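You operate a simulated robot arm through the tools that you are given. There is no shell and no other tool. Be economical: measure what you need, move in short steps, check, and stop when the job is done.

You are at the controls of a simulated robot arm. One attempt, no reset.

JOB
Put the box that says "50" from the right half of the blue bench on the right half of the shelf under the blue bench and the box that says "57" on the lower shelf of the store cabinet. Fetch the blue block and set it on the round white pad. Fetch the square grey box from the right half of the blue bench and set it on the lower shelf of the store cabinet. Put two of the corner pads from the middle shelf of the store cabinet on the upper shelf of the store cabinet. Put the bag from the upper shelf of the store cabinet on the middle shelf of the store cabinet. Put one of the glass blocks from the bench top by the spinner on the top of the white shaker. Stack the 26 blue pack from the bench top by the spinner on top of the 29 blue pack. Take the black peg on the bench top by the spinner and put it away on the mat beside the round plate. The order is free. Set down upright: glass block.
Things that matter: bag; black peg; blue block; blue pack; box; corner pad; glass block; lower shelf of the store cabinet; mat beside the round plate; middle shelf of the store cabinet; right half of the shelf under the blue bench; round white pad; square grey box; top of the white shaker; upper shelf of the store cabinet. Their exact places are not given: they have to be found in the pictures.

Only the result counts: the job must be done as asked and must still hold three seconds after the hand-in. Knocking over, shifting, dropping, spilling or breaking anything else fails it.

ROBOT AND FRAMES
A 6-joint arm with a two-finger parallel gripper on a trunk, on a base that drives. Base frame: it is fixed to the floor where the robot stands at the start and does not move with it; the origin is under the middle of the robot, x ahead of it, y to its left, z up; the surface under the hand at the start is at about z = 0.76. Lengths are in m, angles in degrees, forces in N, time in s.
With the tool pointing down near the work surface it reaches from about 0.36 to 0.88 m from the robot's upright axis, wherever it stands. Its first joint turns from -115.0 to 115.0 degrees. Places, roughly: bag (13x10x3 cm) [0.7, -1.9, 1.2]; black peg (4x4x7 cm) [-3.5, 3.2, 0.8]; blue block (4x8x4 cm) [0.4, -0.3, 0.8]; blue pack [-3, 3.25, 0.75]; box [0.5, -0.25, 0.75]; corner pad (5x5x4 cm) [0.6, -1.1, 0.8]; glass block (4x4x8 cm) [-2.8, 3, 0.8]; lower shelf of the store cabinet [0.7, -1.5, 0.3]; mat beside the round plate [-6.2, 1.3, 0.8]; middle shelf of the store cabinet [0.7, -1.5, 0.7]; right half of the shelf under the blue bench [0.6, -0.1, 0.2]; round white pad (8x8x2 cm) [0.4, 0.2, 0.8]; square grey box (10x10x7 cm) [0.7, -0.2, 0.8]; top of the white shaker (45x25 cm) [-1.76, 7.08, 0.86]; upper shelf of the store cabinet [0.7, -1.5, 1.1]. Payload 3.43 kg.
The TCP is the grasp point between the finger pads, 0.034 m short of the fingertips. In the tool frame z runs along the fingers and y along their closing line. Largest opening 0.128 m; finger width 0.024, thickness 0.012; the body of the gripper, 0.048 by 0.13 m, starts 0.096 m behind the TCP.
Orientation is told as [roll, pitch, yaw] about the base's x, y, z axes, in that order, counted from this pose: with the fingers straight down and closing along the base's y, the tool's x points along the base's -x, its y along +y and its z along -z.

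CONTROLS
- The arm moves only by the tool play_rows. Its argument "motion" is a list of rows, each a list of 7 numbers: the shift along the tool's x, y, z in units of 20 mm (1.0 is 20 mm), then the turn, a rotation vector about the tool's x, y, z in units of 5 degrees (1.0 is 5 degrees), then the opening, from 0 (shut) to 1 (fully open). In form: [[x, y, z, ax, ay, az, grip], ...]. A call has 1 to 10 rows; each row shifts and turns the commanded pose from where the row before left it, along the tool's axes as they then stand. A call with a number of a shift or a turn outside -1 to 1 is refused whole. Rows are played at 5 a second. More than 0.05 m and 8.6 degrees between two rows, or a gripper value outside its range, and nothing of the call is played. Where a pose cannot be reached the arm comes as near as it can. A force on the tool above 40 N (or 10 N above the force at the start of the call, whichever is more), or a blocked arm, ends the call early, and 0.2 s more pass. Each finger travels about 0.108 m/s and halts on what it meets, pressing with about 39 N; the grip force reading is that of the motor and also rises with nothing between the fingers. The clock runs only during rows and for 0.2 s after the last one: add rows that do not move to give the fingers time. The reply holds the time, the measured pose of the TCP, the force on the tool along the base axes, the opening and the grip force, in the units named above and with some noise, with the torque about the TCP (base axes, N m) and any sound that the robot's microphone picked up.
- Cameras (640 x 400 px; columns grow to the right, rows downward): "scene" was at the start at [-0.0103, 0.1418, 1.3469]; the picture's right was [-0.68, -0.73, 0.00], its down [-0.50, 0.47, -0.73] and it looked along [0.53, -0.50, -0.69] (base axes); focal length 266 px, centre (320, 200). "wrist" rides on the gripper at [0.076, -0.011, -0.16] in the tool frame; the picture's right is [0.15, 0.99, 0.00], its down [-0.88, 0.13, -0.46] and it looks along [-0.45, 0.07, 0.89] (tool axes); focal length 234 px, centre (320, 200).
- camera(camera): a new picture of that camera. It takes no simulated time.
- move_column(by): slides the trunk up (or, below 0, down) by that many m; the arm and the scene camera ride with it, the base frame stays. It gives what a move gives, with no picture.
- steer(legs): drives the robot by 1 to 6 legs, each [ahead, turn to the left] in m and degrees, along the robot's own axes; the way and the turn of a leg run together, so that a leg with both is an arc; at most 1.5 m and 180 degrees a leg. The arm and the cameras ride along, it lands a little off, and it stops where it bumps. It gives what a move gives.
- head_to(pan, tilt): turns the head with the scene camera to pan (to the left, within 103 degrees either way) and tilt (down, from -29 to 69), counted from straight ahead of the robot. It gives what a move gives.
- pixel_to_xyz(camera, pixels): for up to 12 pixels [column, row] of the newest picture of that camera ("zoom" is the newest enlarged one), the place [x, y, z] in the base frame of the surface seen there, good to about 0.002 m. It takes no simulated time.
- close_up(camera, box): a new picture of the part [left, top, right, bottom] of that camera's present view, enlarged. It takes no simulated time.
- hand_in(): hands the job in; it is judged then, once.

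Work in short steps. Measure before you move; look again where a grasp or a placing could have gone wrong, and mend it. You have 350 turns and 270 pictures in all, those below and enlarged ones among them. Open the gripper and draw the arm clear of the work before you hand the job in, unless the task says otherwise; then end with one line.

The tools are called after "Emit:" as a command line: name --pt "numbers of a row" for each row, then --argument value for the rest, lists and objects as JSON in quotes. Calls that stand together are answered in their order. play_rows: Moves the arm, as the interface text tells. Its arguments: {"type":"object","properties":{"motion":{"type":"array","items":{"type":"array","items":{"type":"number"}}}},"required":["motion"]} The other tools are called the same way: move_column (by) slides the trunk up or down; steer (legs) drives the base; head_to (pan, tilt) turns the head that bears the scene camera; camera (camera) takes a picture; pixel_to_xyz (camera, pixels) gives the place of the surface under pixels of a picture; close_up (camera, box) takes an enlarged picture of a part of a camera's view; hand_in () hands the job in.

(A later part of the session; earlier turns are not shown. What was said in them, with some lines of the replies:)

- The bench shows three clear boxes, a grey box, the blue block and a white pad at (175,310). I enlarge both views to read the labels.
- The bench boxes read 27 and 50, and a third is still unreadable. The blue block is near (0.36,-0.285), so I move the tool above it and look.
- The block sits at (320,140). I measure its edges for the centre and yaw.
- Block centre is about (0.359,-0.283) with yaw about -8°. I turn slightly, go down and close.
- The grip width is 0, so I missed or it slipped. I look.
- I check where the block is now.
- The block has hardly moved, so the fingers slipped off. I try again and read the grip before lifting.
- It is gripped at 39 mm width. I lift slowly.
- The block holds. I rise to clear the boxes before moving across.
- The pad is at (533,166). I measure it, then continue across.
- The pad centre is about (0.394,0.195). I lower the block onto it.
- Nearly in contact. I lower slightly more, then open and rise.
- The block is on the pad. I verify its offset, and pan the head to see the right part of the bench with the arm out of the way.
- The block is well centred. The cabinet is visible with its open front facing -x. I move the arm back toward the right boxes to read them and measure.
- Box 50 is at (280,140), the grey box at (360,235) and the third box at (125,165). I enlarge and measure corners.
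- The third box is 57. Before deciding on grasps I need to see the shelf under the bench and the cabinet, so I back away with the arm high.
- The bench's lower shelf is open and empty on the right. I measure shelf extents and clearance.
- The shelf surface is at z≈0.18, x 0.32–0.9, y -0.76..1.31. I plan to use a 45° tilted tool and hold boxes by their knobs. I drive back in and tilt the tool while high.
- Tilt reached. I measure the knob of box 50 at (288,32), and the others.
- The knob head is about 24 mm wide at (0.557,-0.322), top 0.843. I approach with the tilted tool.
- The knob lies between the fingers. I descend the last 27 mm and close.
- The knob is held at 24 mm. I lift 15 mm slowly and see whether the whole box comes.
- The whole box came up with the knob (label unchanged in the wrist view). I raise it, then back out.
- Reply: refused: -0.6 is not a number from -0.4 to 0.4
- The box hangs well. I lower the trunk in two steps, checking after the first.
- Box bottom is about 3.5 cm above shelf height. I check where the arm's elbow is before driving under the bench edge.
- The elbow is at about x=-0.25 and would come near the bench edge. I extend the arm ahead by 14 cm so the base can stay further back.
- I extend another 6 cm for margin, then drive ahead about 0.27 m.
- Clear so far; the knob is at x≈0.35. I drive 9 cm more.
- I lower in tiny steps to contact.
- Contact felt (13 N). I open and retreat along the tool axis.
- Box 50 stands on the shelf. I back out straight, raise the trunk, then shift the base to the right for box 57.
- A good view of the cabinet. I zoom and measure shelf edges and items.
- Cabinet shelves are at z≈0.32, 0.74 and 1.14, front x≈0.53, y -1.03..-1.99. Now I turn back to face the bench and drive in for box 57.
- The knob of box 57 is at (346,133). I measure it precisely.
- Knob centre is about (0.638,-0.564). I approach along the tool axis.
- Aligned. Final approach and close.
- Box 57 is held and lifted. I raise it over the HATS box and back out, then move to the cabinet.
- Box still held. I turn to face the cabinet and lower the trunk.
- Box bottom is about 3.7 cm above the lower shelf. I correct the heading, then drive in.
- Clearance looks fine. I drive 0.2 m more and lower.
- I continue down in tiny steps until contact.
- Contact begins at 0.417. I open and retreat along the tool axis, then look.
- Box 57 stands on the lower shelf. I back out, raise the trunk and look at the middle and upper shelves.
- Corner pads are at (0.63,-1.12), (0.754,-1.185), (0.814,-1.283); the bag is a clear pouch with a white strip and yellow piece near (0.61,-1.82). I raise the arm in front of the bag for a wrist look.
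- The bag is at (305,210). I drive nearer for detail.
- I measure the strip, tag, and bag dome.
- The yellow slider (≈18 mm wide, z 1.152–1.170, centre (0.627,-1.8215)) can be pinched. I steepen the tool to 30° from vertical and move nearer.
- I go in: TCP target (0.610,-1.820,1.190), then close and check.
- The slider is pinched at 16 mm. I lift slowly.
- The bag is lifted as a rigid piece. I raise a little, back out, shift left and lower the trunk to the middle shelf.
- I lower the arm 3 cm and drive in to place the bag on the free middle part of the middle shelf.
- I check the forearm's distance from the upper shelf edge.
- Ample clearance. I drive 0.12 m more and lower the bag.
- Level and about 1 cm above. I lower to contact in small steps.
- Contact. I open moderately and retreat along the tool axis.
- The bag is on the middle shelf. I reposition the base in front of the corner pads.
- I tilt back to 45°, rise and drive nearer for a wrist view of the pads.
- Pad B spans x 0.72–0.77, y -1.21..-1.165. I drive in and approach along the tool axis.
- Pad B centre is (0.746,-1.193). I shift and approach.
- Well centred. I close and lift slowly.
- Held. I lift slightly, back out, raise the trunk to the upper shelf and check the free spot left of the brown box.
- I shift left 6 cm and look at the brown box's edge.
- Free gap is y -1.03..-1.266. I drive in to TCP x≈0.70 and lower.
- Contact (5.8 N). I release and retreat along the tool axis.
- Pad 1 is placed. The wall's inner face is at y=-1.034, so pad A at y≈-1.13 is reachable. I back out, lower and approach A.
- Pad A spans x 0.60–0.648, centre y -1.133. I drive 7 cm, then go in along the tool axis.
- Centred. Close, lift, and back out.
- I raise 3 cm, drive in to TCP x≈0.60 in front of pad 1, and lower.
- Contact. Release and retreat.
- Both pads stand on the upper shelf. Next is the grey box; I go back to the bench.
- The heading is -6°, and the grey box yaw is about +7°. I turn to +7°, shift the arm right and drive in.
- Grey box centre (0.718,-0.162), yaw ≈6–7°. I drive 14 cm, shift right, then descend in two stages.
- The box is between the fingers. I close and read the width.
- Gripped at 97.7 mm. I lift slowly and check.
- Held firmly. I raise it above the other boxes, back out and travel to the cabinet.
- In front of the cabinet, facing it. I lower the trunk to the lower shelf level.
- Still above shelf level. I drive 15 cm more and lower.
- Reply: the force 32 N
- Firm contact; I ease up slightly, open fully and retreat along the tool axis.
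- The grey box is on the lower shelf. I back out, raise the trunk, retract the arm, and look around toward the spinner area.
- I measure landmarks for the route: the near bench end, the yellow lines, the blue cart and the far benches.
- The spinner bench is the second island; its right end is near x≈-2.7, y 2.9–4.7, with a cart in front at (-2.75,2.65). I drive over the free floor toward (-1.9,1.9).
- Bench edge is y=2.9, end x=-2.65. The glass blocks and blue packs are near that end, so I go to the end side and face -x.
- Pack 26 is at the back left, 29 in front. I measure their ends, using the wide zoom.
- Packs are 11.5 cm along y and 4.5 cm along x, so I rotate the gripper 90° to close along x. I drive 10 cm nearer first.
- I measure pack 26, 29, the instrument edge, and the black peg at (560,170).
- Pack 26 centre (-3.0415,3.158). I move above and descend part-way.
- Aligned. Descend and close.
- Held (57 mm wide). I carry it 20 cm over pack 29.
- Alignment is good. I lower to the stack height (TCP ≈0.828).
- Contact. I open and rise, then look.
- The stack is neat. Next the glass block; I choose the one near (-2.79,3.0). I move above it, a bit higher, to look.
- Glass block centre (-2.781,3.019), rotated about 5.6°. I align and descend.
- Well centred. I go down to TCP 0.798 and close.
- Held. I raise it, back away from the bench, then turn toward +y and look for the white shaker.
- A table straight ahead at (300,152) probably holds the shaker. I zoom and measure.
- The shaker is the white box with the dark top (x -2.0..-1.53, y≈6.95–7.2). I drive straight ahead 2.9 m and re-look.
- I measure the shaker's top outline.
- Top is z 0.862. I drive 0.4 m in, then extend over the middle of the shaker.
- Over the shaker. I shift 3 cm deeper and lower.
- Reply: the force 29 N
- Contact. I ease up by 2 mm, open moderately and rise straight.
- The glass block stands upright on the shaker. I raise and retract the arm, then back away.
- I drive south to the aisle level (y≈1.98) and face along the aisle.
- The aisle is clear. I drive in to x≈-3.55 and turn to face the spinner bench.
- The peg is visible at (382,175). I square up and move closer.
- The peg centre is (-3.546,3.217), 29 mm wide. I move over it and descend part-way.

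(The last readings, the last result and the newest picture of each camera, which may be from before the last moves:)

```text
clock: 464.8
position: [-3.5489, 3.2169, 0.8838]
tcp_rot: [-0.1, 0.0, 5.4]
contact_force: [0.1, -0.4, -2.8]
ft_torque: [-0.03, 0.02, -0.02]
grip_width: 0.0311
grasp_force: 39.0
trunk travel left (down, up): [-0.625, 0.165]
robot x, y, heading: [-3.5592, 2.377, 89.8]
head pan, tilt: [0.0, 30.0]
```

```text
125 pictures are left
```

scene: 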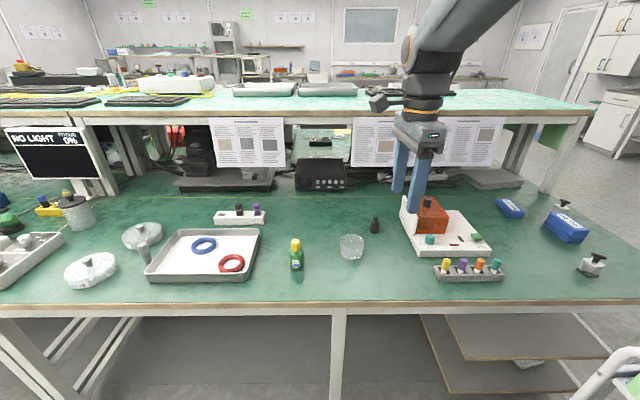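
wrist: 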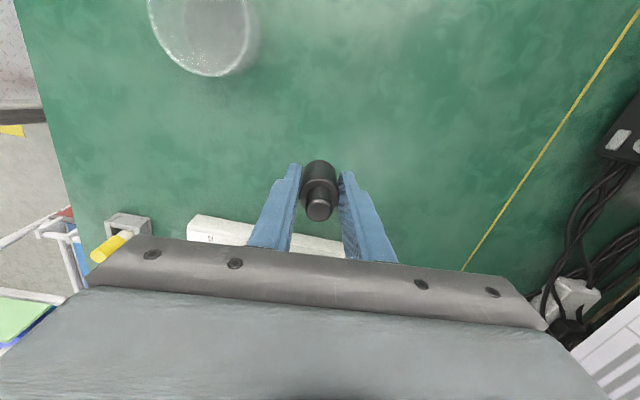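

Peg held. I raise, retract, and back into the aisle.

Emit:
play_rows --pt "0 0 -1 0 0 0 0" --pt "0 0 -1 0 0 0 0" --pt "0 0 -1 0 0 0 0" --pt "0 0 -1 0 0 0 0" --pt "0 0 -1 0 0 0 0" --pt "0 0 -1 0 0 0 0" --pt "0 0 -1 0 0 0 0" --pt "0 0 -1 0 0 0 0" --pt "0 0 -1 0 0 0 0" --pt "0 0 -1 0 0 0 0"

Emit:
play_rows --pt "0 -1 0 0 0 0 0" --pt "0 -1 0 0 0 0 0" --pt "0 -1 0 0 0 0 0" --pt "0 -1 0 0 0 0 0" --pt "0 -1 0 0 0 0 0" --pt "0 -1 0 0 0 0 0" --pt "0 -1 0 0 0 0 0" --pt "0 -1 0 0 0 0 0" --pt "0 -1 0 0 0 0 0" --pt "0 -1 0 0 0 0 0"

Emit:
play_rows --pt "0 -1 0 0 0 0 0" --pt "0 -1 0 0 0 0 0" --pt "0 -1 0 0 0 0 0" --pt "0 -1 0 0 0 0 0" --pt "0 -1 0 0 0 0 0" --pt "0 -1 0 0 0 0 0" --pt "0 -1 0 0 0 0 0"

Emit:
steer --legs '[[-0.28, 0], [0, 89]]'

Emit:
camera --camera "scene"

```text
clock: 467.0
position: [-3.5489, 3.2173, 1.0848]
tcp_rot: [-0.2, 0.0, 5.3]
contact_force: [0.4, 0.3, -2.7]
ft_torque: [-0.02, 0.04, -0.01]
grip_width: 0.0313
grasp_force: 39.3
trunk travel left (down, up): [-0.625, 0.165]
robot x, y, heading: [-3.5575, 2.3775, 89.4]
head pan, tilt: [0.0, 30.0]
```

```text
clock: 469.2
position: [-3.5306, 3.0188, 1.085]
tcp_rot: [0.0, 0.0, 5.3]
contact_force: [-0.4, 0.9, -3.9]
ft_torque: [-0.05, 0.0, 0.02]
grip_width: 0.0315
grasp_force: 39.1
trunk travel left (down, up): [-0.625, 0.165]
robot x, y, heading: [-3.5555, 2.3783, 89.8]
head pan, tilt: [0.0, 30.0]
```

```text
clock: 470.8
position: [-3.5179, 2.8805, 1.0859]
tcp_rot: [-0.3, 0.0, 5.3]
contact_force: [0.0, 0.6, -3.1]
ft_torque: [-0.04, 0.04, -0.01]
grip_width: 0.0311
grasp_force: 38.7
trunk travel left (down, up): [-0.625, 0.165]
robot x, y, heading: [-3.5581, 2.3821, 89.7]
head pan, tilt: [0.0, 30.0]
```

```text
clock: 476.6
position: [-4.0591, 2.1512, 1.0855]
tcp_rot: [-0.1, 0.1, 94.5]
contact_force: [0.2, -0.4, -3.5]
ft_torque: [0.0, 0.0, 0.02]
grip_width: 0.0312
grasp_force: 38.9
trunk travel left (down, up): [-0.625, 0.165]
robot x, y, heading: [-3.5571, 2.1063, 178.6]
head pan, tilt: [0.0, 30.0]
```

```text
124 pictures are left
```

scene: 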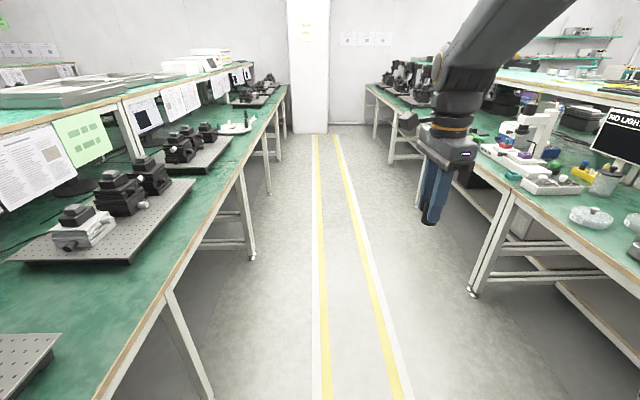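

The aisle ahead is free. I drive to x≈-5.6 and look left for the round plate and mat.

Emit:
steer --legs '[[1.5, 1], [0.5, 0]]'

Emit:
head_to --pan 40 --tilt 25

Emit:
camera --camera "scene"

```text
clock: 486.4
position: [-6.0292, 2.1944, 1.0865]
tcp_rot: [-0.1, -0.1, 94.1]
contact_force: [-0.7, -1.1, -3.9]
ft_torque: [-0.01, 0.04, 0.0]
grip_width: 0.0311
grasp_force: 39.1
trunk travel left (down, up): [-0.625, 0.165]
robot x, y, heading: [-5.5282, 2.1468, 178.4]
head pan, tilt: [0.0, 30.0]
```

```text
clock: 487.5
position: [-6.0288, 2.1945, 1.0845]
tcp_rot: [-0.2, 0.0, 94.1]
contact_force: [0.7, -1.5, -3.1]
ft_torque: [-0.02, 0.01, -0.03]
grip_width: 0.0312
grasp_force: 39.3
trunk travel left (down, up): [-0.625, 0.165]
robot x, y, heading: [-5.5309, 2.1475, 178.6]
head pan, tilt: [40.0, 25.0]
```

```text
123 pictures are left
```

scene: 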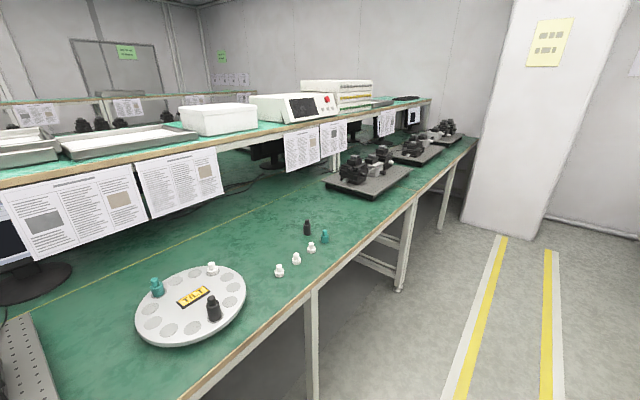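

The round plate ("TILT") is at (190,305); pegs stand beside it. I zoom to find the mat.

Emit:
close_up --camera "scene" --box '[110, 180, 370, 360]'

Emit:
pixel_to_xyz --camera "scene" --pixels '[[280, 272], [296, 260], [311, 249], [324, 238], [307, 230], [190, 305], [213, 308], [240, 285], [135, 315], [280, 300], [260, 230], [360, 225]]'

```text
2.22 times, centred on (240, 270) of scene
```

zoom: 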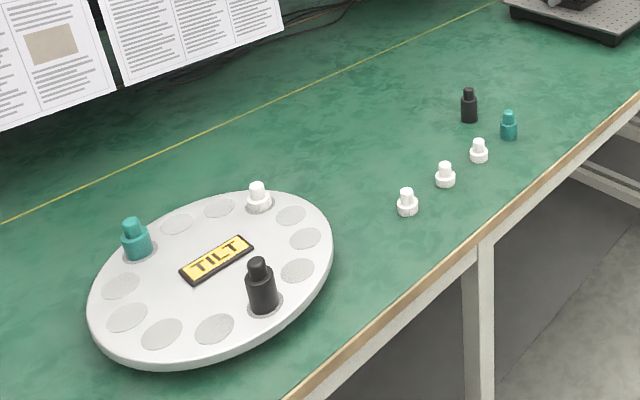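

```text
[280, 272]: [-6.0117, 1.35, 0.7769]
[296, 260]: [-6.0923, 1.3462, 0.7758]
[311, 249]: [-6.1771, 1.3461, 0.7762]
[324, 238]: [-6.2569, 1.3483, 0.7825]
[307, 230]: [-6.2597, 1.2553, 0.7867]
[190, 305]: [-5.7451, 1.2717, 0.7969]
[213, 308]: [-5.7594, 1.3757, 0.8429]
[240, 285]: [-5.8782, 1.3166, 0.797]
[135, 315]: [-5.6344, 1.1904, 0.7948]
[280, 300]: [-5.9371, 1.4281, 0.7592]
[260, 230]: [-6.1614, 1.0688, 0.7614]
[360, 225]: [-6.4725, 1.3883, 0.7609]
```

The mat isn't obvious. I zoom on the region around the loose pegs.

Emit:
close_up --camera "scene" --box '[240, 205, 370, 290]'

Emit:
head_to --pan 55 --tilt 40

Emit:
camera --camera "scene"

```text
4.71 times, centred on (305, 248) of scene
```

zoom: 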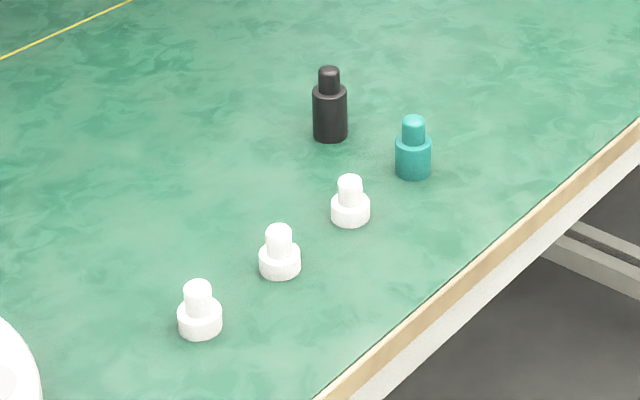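

```text
clock: 488.3
position: [-6.0288, 2.1951, 1.0845]
tcp_rot: [-0.1, 0.0, 94.1]
contact_force: [-0.1, 0.0, -2.4]
ft_torque: [0.0, -0.02, 0.01]
grip_width: 0.0314
grasp_force: 39.0
trunk travel left (down, up): [-0.625, 0.165]
robot x, y, heading: [-5.5293, 2.1464, 178.8]
head pan, tilt: [55.0, 40.0]
```

```text
120 pictures are left
```

scene: 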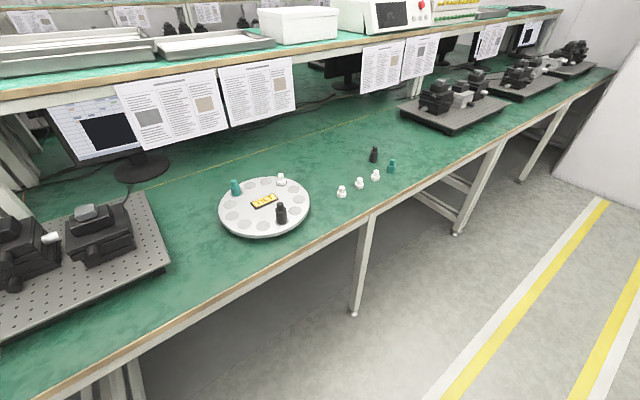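

No separate outline is visible; the green surface holding the loose pegs beside the plate, around (-6.2,1.3), is the target. I drive ahead 0.59 m and turn to face that bench.

Emit:
steer --legs '[[0.59, 0], [0, 91]]'

Emit:
head_to --pan 0 --tilt 45

Emit:
camera --camera "scene"

Emit:
camera --camera "wrist"

```text
clock: 495.4
position: [-6.172, 1.6566, 1.086]
tcp_rot: [-0.1, 0.1, -175.6]
contact_force: [-0.2, 0.8, -3.3]
ft_torque: [0.05, -0.03, -0.02]
grip_width: 0.0313
grasp_force: 39.2
trunk travel left (down, up): [-0.625, 0.165]
robot x, y, heading: [-6.128, 2.1537, -91.3]
head pan, tilt: [55.0, 40.0]
```

```text
clock: 496.7
position: [-6.1715, 1.6566, 1.0853]
tcp_rot: [-0.2, 0.0, -175.5]
contact_force: [0.1, 0.1, -3.1]
ft_torque: [-0.01, -0.06, 0.01]
grip_width: 0.0311
grasp_force: 39.1
trunk travel left (down, up): [-0.625, 0.165]
robot x, y, heading: [-6.127, 2.1552, -91.2]
head pan, tilt: [0.0, 45.0]
```

```text
119 pictures are left
```

scene: 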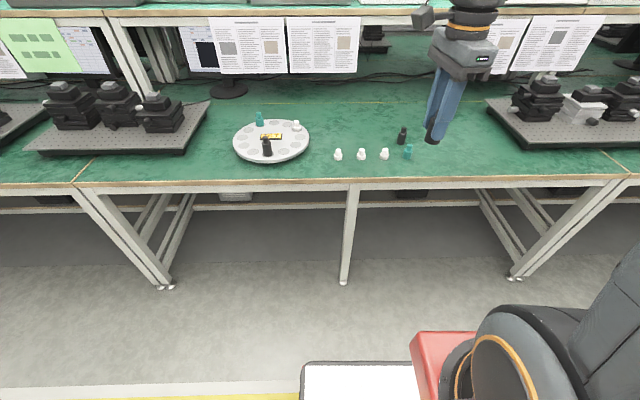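

```text
118 pictures are left
```

wrist: 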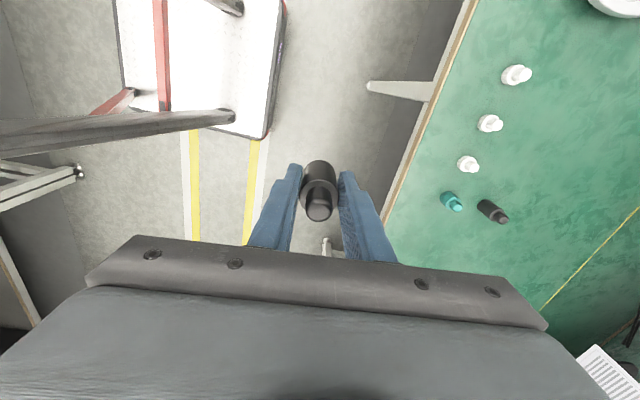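

I drive 0.2 m forward, extend over the free spot at (-6.165,1.26) behind the white pegs and descend part-way.

Emit:
steer --legs '[[0.2, 0]]'

Emit:
play_rows --pt "-0.05 1 0 0 0 0 0" --pt "-0.05 1 0 0 0 0 0" --pt "-0.05 1 0 0 0 0 0" --pt "-0.05 1 0 0 0 0 0" --pt "-0.05 1 0 0 0 0 0" --pt "-0.05 1 0 0 0 0 0" --pt "-0.05 1 0 0 0 0 0" --pt "-0.05 1 0 0 0 0 0" --pt "-0.05 1 0 0 0 0 0" --pt "0 0.8 0 0 0 0 0"

Emit:
camera --camera "wrist"

Emit:
camera --camera "scene"

```text
clock: 498.3
position: [-6.1794, 1.458, 1.0857]
tcp_rot: [-0.1, -0.1, -176.1]
contact_force: [-0.8, 0.4, -2.9]
ft_torque: [-0.04, -0.01, -0.04]
grip_width: 0.0312
grasp_force: 38.9
trunk travel left (down, up): [-0.625, 0.165]
robot x, y, heading: [-6.1301, 1.9512, -91.5]
head pan, tilt: [0.0, 45.0]
```

```text
clock: 500.5
position: [-6.1769, 1.2617, 1.086]
tcp_rot: [-0.3, 0.0, -176.0]
contact_force: [-0.2, 0.5, -3.3]
ft_torque: [-0.05, 0.02, 0.02]
grip_width: 0.0313
grasp_force: 39.1
trunk travel left (down, up): [-0.625, 0.165]
robot x, y, heading: [-6.1306, 1.9522, -91.4]
head pan, tilt: [0.0, 45.0]
```

```text
117 pictures are left
```

wrist: 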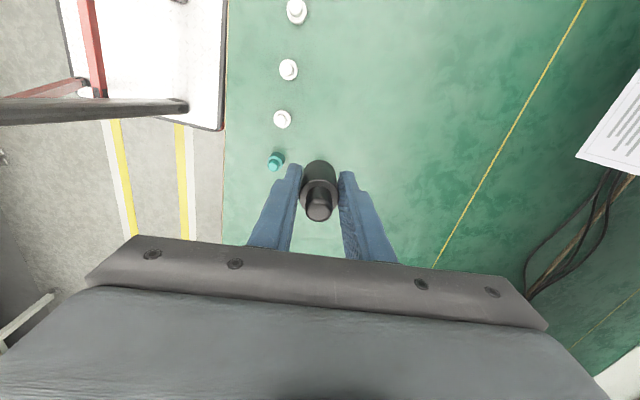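

```text
116 pictures are left
```

scene: 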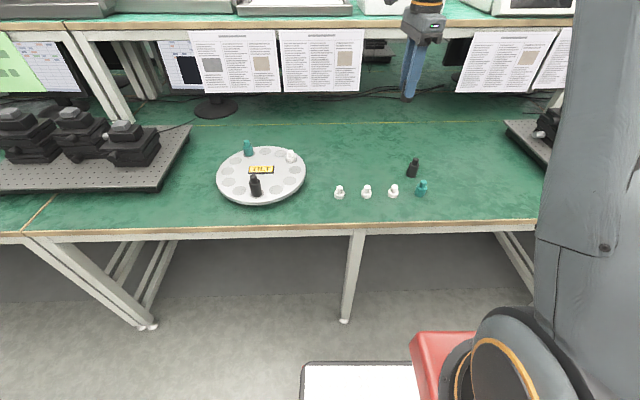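

Emit:
pixel_to_xyz --camera "scene" --pixels '[[340, 195], [367, 194], [393, 193], [421, 190], [412, 170], [385, 165], [330, 150]]'

Emit:
play_rows --pt "0.9 0 1 0 0 0 0" --pt "0 0 1 0 0 0 0" --pt "0 0 1 0 0 0 0" --pt "0 0 1 0 0 0 0" --pt "0 0 1 0 0 0 0" --pt "0 0 1 0 0 0 0" --pt "0 0 1 0 0 0 0" --pt "0 0 1 0 0 0 0" --pt "0 0 1 0 0 0 0" --pt "0 0 1 0 0 0 0"

Emit:
camera --camera "scene"

```text
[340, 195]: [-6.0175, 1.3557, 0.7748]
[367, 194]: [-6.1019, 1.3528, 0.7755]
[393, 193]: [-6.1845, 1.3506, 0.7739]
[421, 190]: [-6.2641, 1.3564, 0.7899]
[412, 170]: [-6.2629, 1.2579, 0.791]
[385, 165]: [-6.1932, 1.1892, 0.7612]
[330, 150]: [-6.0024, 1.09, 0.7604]
```

```text
clock: 502.7
position: [-6.1572, 1.2625, 0.885]
tcp_rot: [-0.1, 0.0, -175.9]
contact_force: [-0.4, 0.8, -2.1]
ft_torque: [0.0, -0.01, -0.01]
grip_width: 0.0313
grasp_force: 38.5
trunk travel left (down, up): [-0.625, 0.165]
robot x, y, heading: [-6.1333, 1.9542, -91.2]
head pan, tilt: [0.0, 45.0]
```

```text
115 pictures are left
```

scene: 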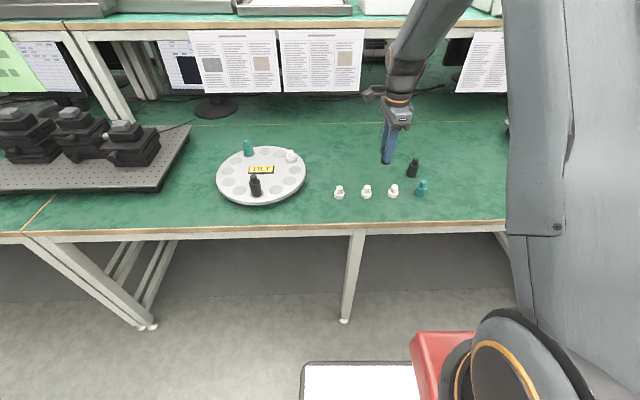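

I shift to x≈-6.18 and lower to the surface.

Emit:
play_rows --pt "-1 0 0 0 0 0 0" --pt "0 0 0.8 0 0 0 0" --pt "0 0 0.8 0 0 0 0" --pt "0 0 0.8 0 0 0 0" --pt "0 0 0.6 0 0 0 0" --pt "0 0 0.4 0 0 0 0" --pt "0 0 0.1 0 0 0 0"

Emit:
play_rows --pt "0 0 0.06 0 0 0 0" --pt "0 0 0.06 0 0 0 0"

Emit:
close_up --camera "scene" --box '[320, 110, 460, 210]'

```text
clock: 504.3
position: [-6.1782, 1.2628, 0.8147]
tcp_rot: [0.0, 0.0, -176.0]
contact_force: [0.2, 0.1, -3.3]
ft_torque: [-0.02, 0.0, 0.02]
grip_width: 0.0313
grasp_force: 39.6
trunk travel left (down, up): [-0.625, 0.165]
robot x, y, heading: [-6.1314, 1.9559, -91.6]
head pan, tilt: [0.0, 45.0]
```

```text
clock: 504.9
position: [-6.1787, 1.2612, 0.8129]
tcp_rot: [-0.1, 0.0, -175.9]
contact_force: [0.3, 0.4, -3.2]
ft_torque: [0.0, -0.03, 0.0]
grip_width: 0.0313
grasp_force: 38.9
trunk travel left (down, up): [-0.625, 0.165]
robot x, y, heading: [-6.1302, 1.9606, -91.6]
head pan, tilt: [0.0, 45.0]
```

```text
4.00 times, centred on (390, 160) of scene
```

zoom: 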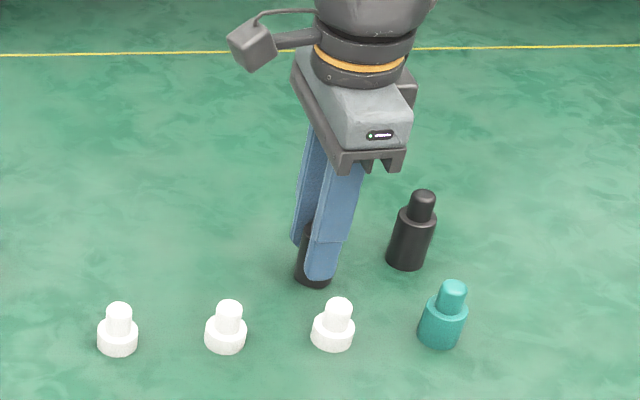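

Emit:
play_rows --pt "0 0 0.06 0 0 0 0" --pt "0 0 0.06 0 0 0 0"

Emit:
play_rows --pt "0 0 0.04 0 0 0 0" --pt "0 0 0.03 0 0 0 0"

```text
clock: 505.5
position: [-6.1776, 1.2617, 0.811]
tcp_rot: [-0.2, 0.0, -175.9]
contact_force: [0.0, 2.6, 5.3]
ft_torque: [0.02, 0.03, 0.02]
grip_width: 0.0315
grasp_force: 39.7
trunk travel left (down, up): [-0.625, 0.165]
robot x, y, heading: [-6.1313, 1.9574, -91.6]
head pan, tilt: [0.0, 45.0]
```

```text
clock: 506.1
position: [-6.1771, 1.2612, 0.8111]
tcp_rot: [0.0, 0.1, -175.9]
contact_force: [-3.5, 8.5, 23.9]
ft_torque: [0.36, 0.25, -0.07]
grip_width: 0.0315
grasp_force: 39.1
trunk travel left (down, up): [-0.625, 0.165]
robot x, y, heading: [-6.1271, 1.9562, -91.7]
head pan, tilt: [0.0, 45.0]
```

In contact. I ease up, open to about 50 mm and rise straight.

Emit:
play_rows --pt "0 0 -0.1 0 0 0 0" --pt "0 0 0 0 0 0 0.3" --pt "0 0 0 0 0 0 0.4" --pt "0 0 0 0 0 0 0.4" --pt "0 0 -0.4 0 0 0 0.4" --pt "0 0 -1 0 0 0 0.4" --pt "0 0 -1 0 0 0 0.4" --pt "0 0 -1 0 0 0 0.4" --pt "0 0 -1 0 0 0 0.4" --pt "0 0 -1 0 0 0 0.4"

Emit:
close_up --camera "scene" --box '[320, 110, 460, 210]'

Emit:
camera --camera "wrist"

```text
clock: 508.3
position: [-6.1785, 1.2615, 0.9204]
tcp_rot: [-0.2, 0.0, -176.1]
contact_force: [-0.5, -0.4, -1.0]
ft_torque: [0.02, 0.01, 0.0]
grip_width: 0.0514
grasp_force: 0.0
trunk travel left (down, up): [-0.625, 0.165]
robot x, y, heading: [-6.1295, 1.9551, -91.6]
head pan, tilt: [0.0, 45.0]
```

```text
4.00 times, centred on (390, 160) of scene
```

zoom: 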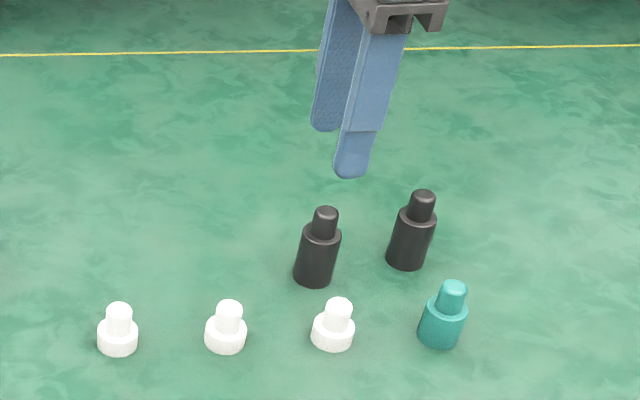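

```text
112 pictures are left
```

wrist: 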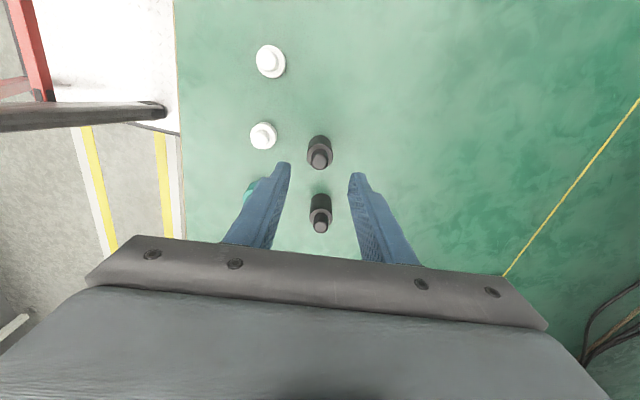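

The peg stands upright beside the others. I raise and retract the arm clear of the bench.

Emit:
play_rows --pt "0 0 -1 0 0 0 0.6" --pt "0 0 -1 0 0 0 0.6" --pt "0 0 -1 0 0 0 0.8" --pt "0 0 -1 0 0 0 1" --pt "0 0 -1 0 0 0 1" --pt "0 0 -1 0 0 0 1" --pt "0 0 -1 0 0 0 1" --pt "0 0 -1 0 0 0 1"

Emit:
steer --legs '[[-0.2, 0]]'

Emit:
camera --camera "scene"

```text
clock: 510.1
position: [-6.1786, 1.2614, 1.0784]
tcp_rot: [-0.1, 0.1, -176.0]
contact_force: [-0.6, 0.4, -0.2]
ft_torque: [0.02, 0.03, 0.0]
grip_width: 0.1277
grasp_force: 0.1
trunk travel left (down, up): [-0.625, 0.165]
robot x, y, heading: [-6.1298, 1.9539, -91.4]
head pan, tilt: [0.0, 45.0]
```

```text
clock: 511.7
position: [-6.1761, 1.4648, 1.078]
tcp_rot: [-0.1, 0.0, -176.3]
contact_force: [-0.3, 1.1, -0.5]
ft_torque: [0.01, 0.01, 0.01]
grip_width: 0.1277
grasp_force: 0.0
trunk travel left (down, up): [-0.625, 0.165]
robot x, y, heading: [-6.1249, 2.1601, -92.0]
head pan, tilt: [0.0, 45.0]
```

```text
111 pictures are left
```

scene: 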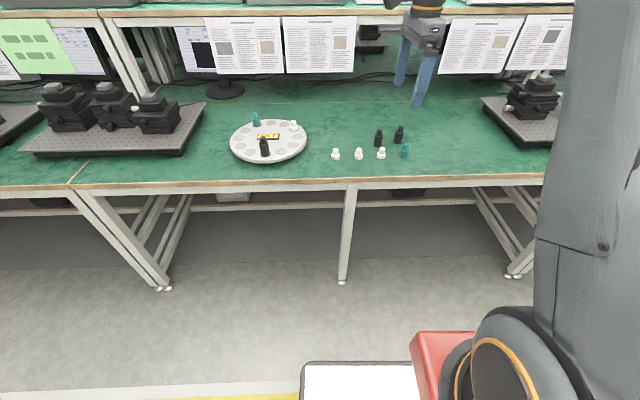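

All nine items are placed, the gripper is open, and the arm is clear of the work, so I hand in.

Emit:
hand_in

```text
The job is handed in.
```

I placed every item as asked and handed the job in. One spot is a guess: no mat outline showed, so the black peg stands upright among the loose pegs beside the round plate, near (-6.2, 1.3).
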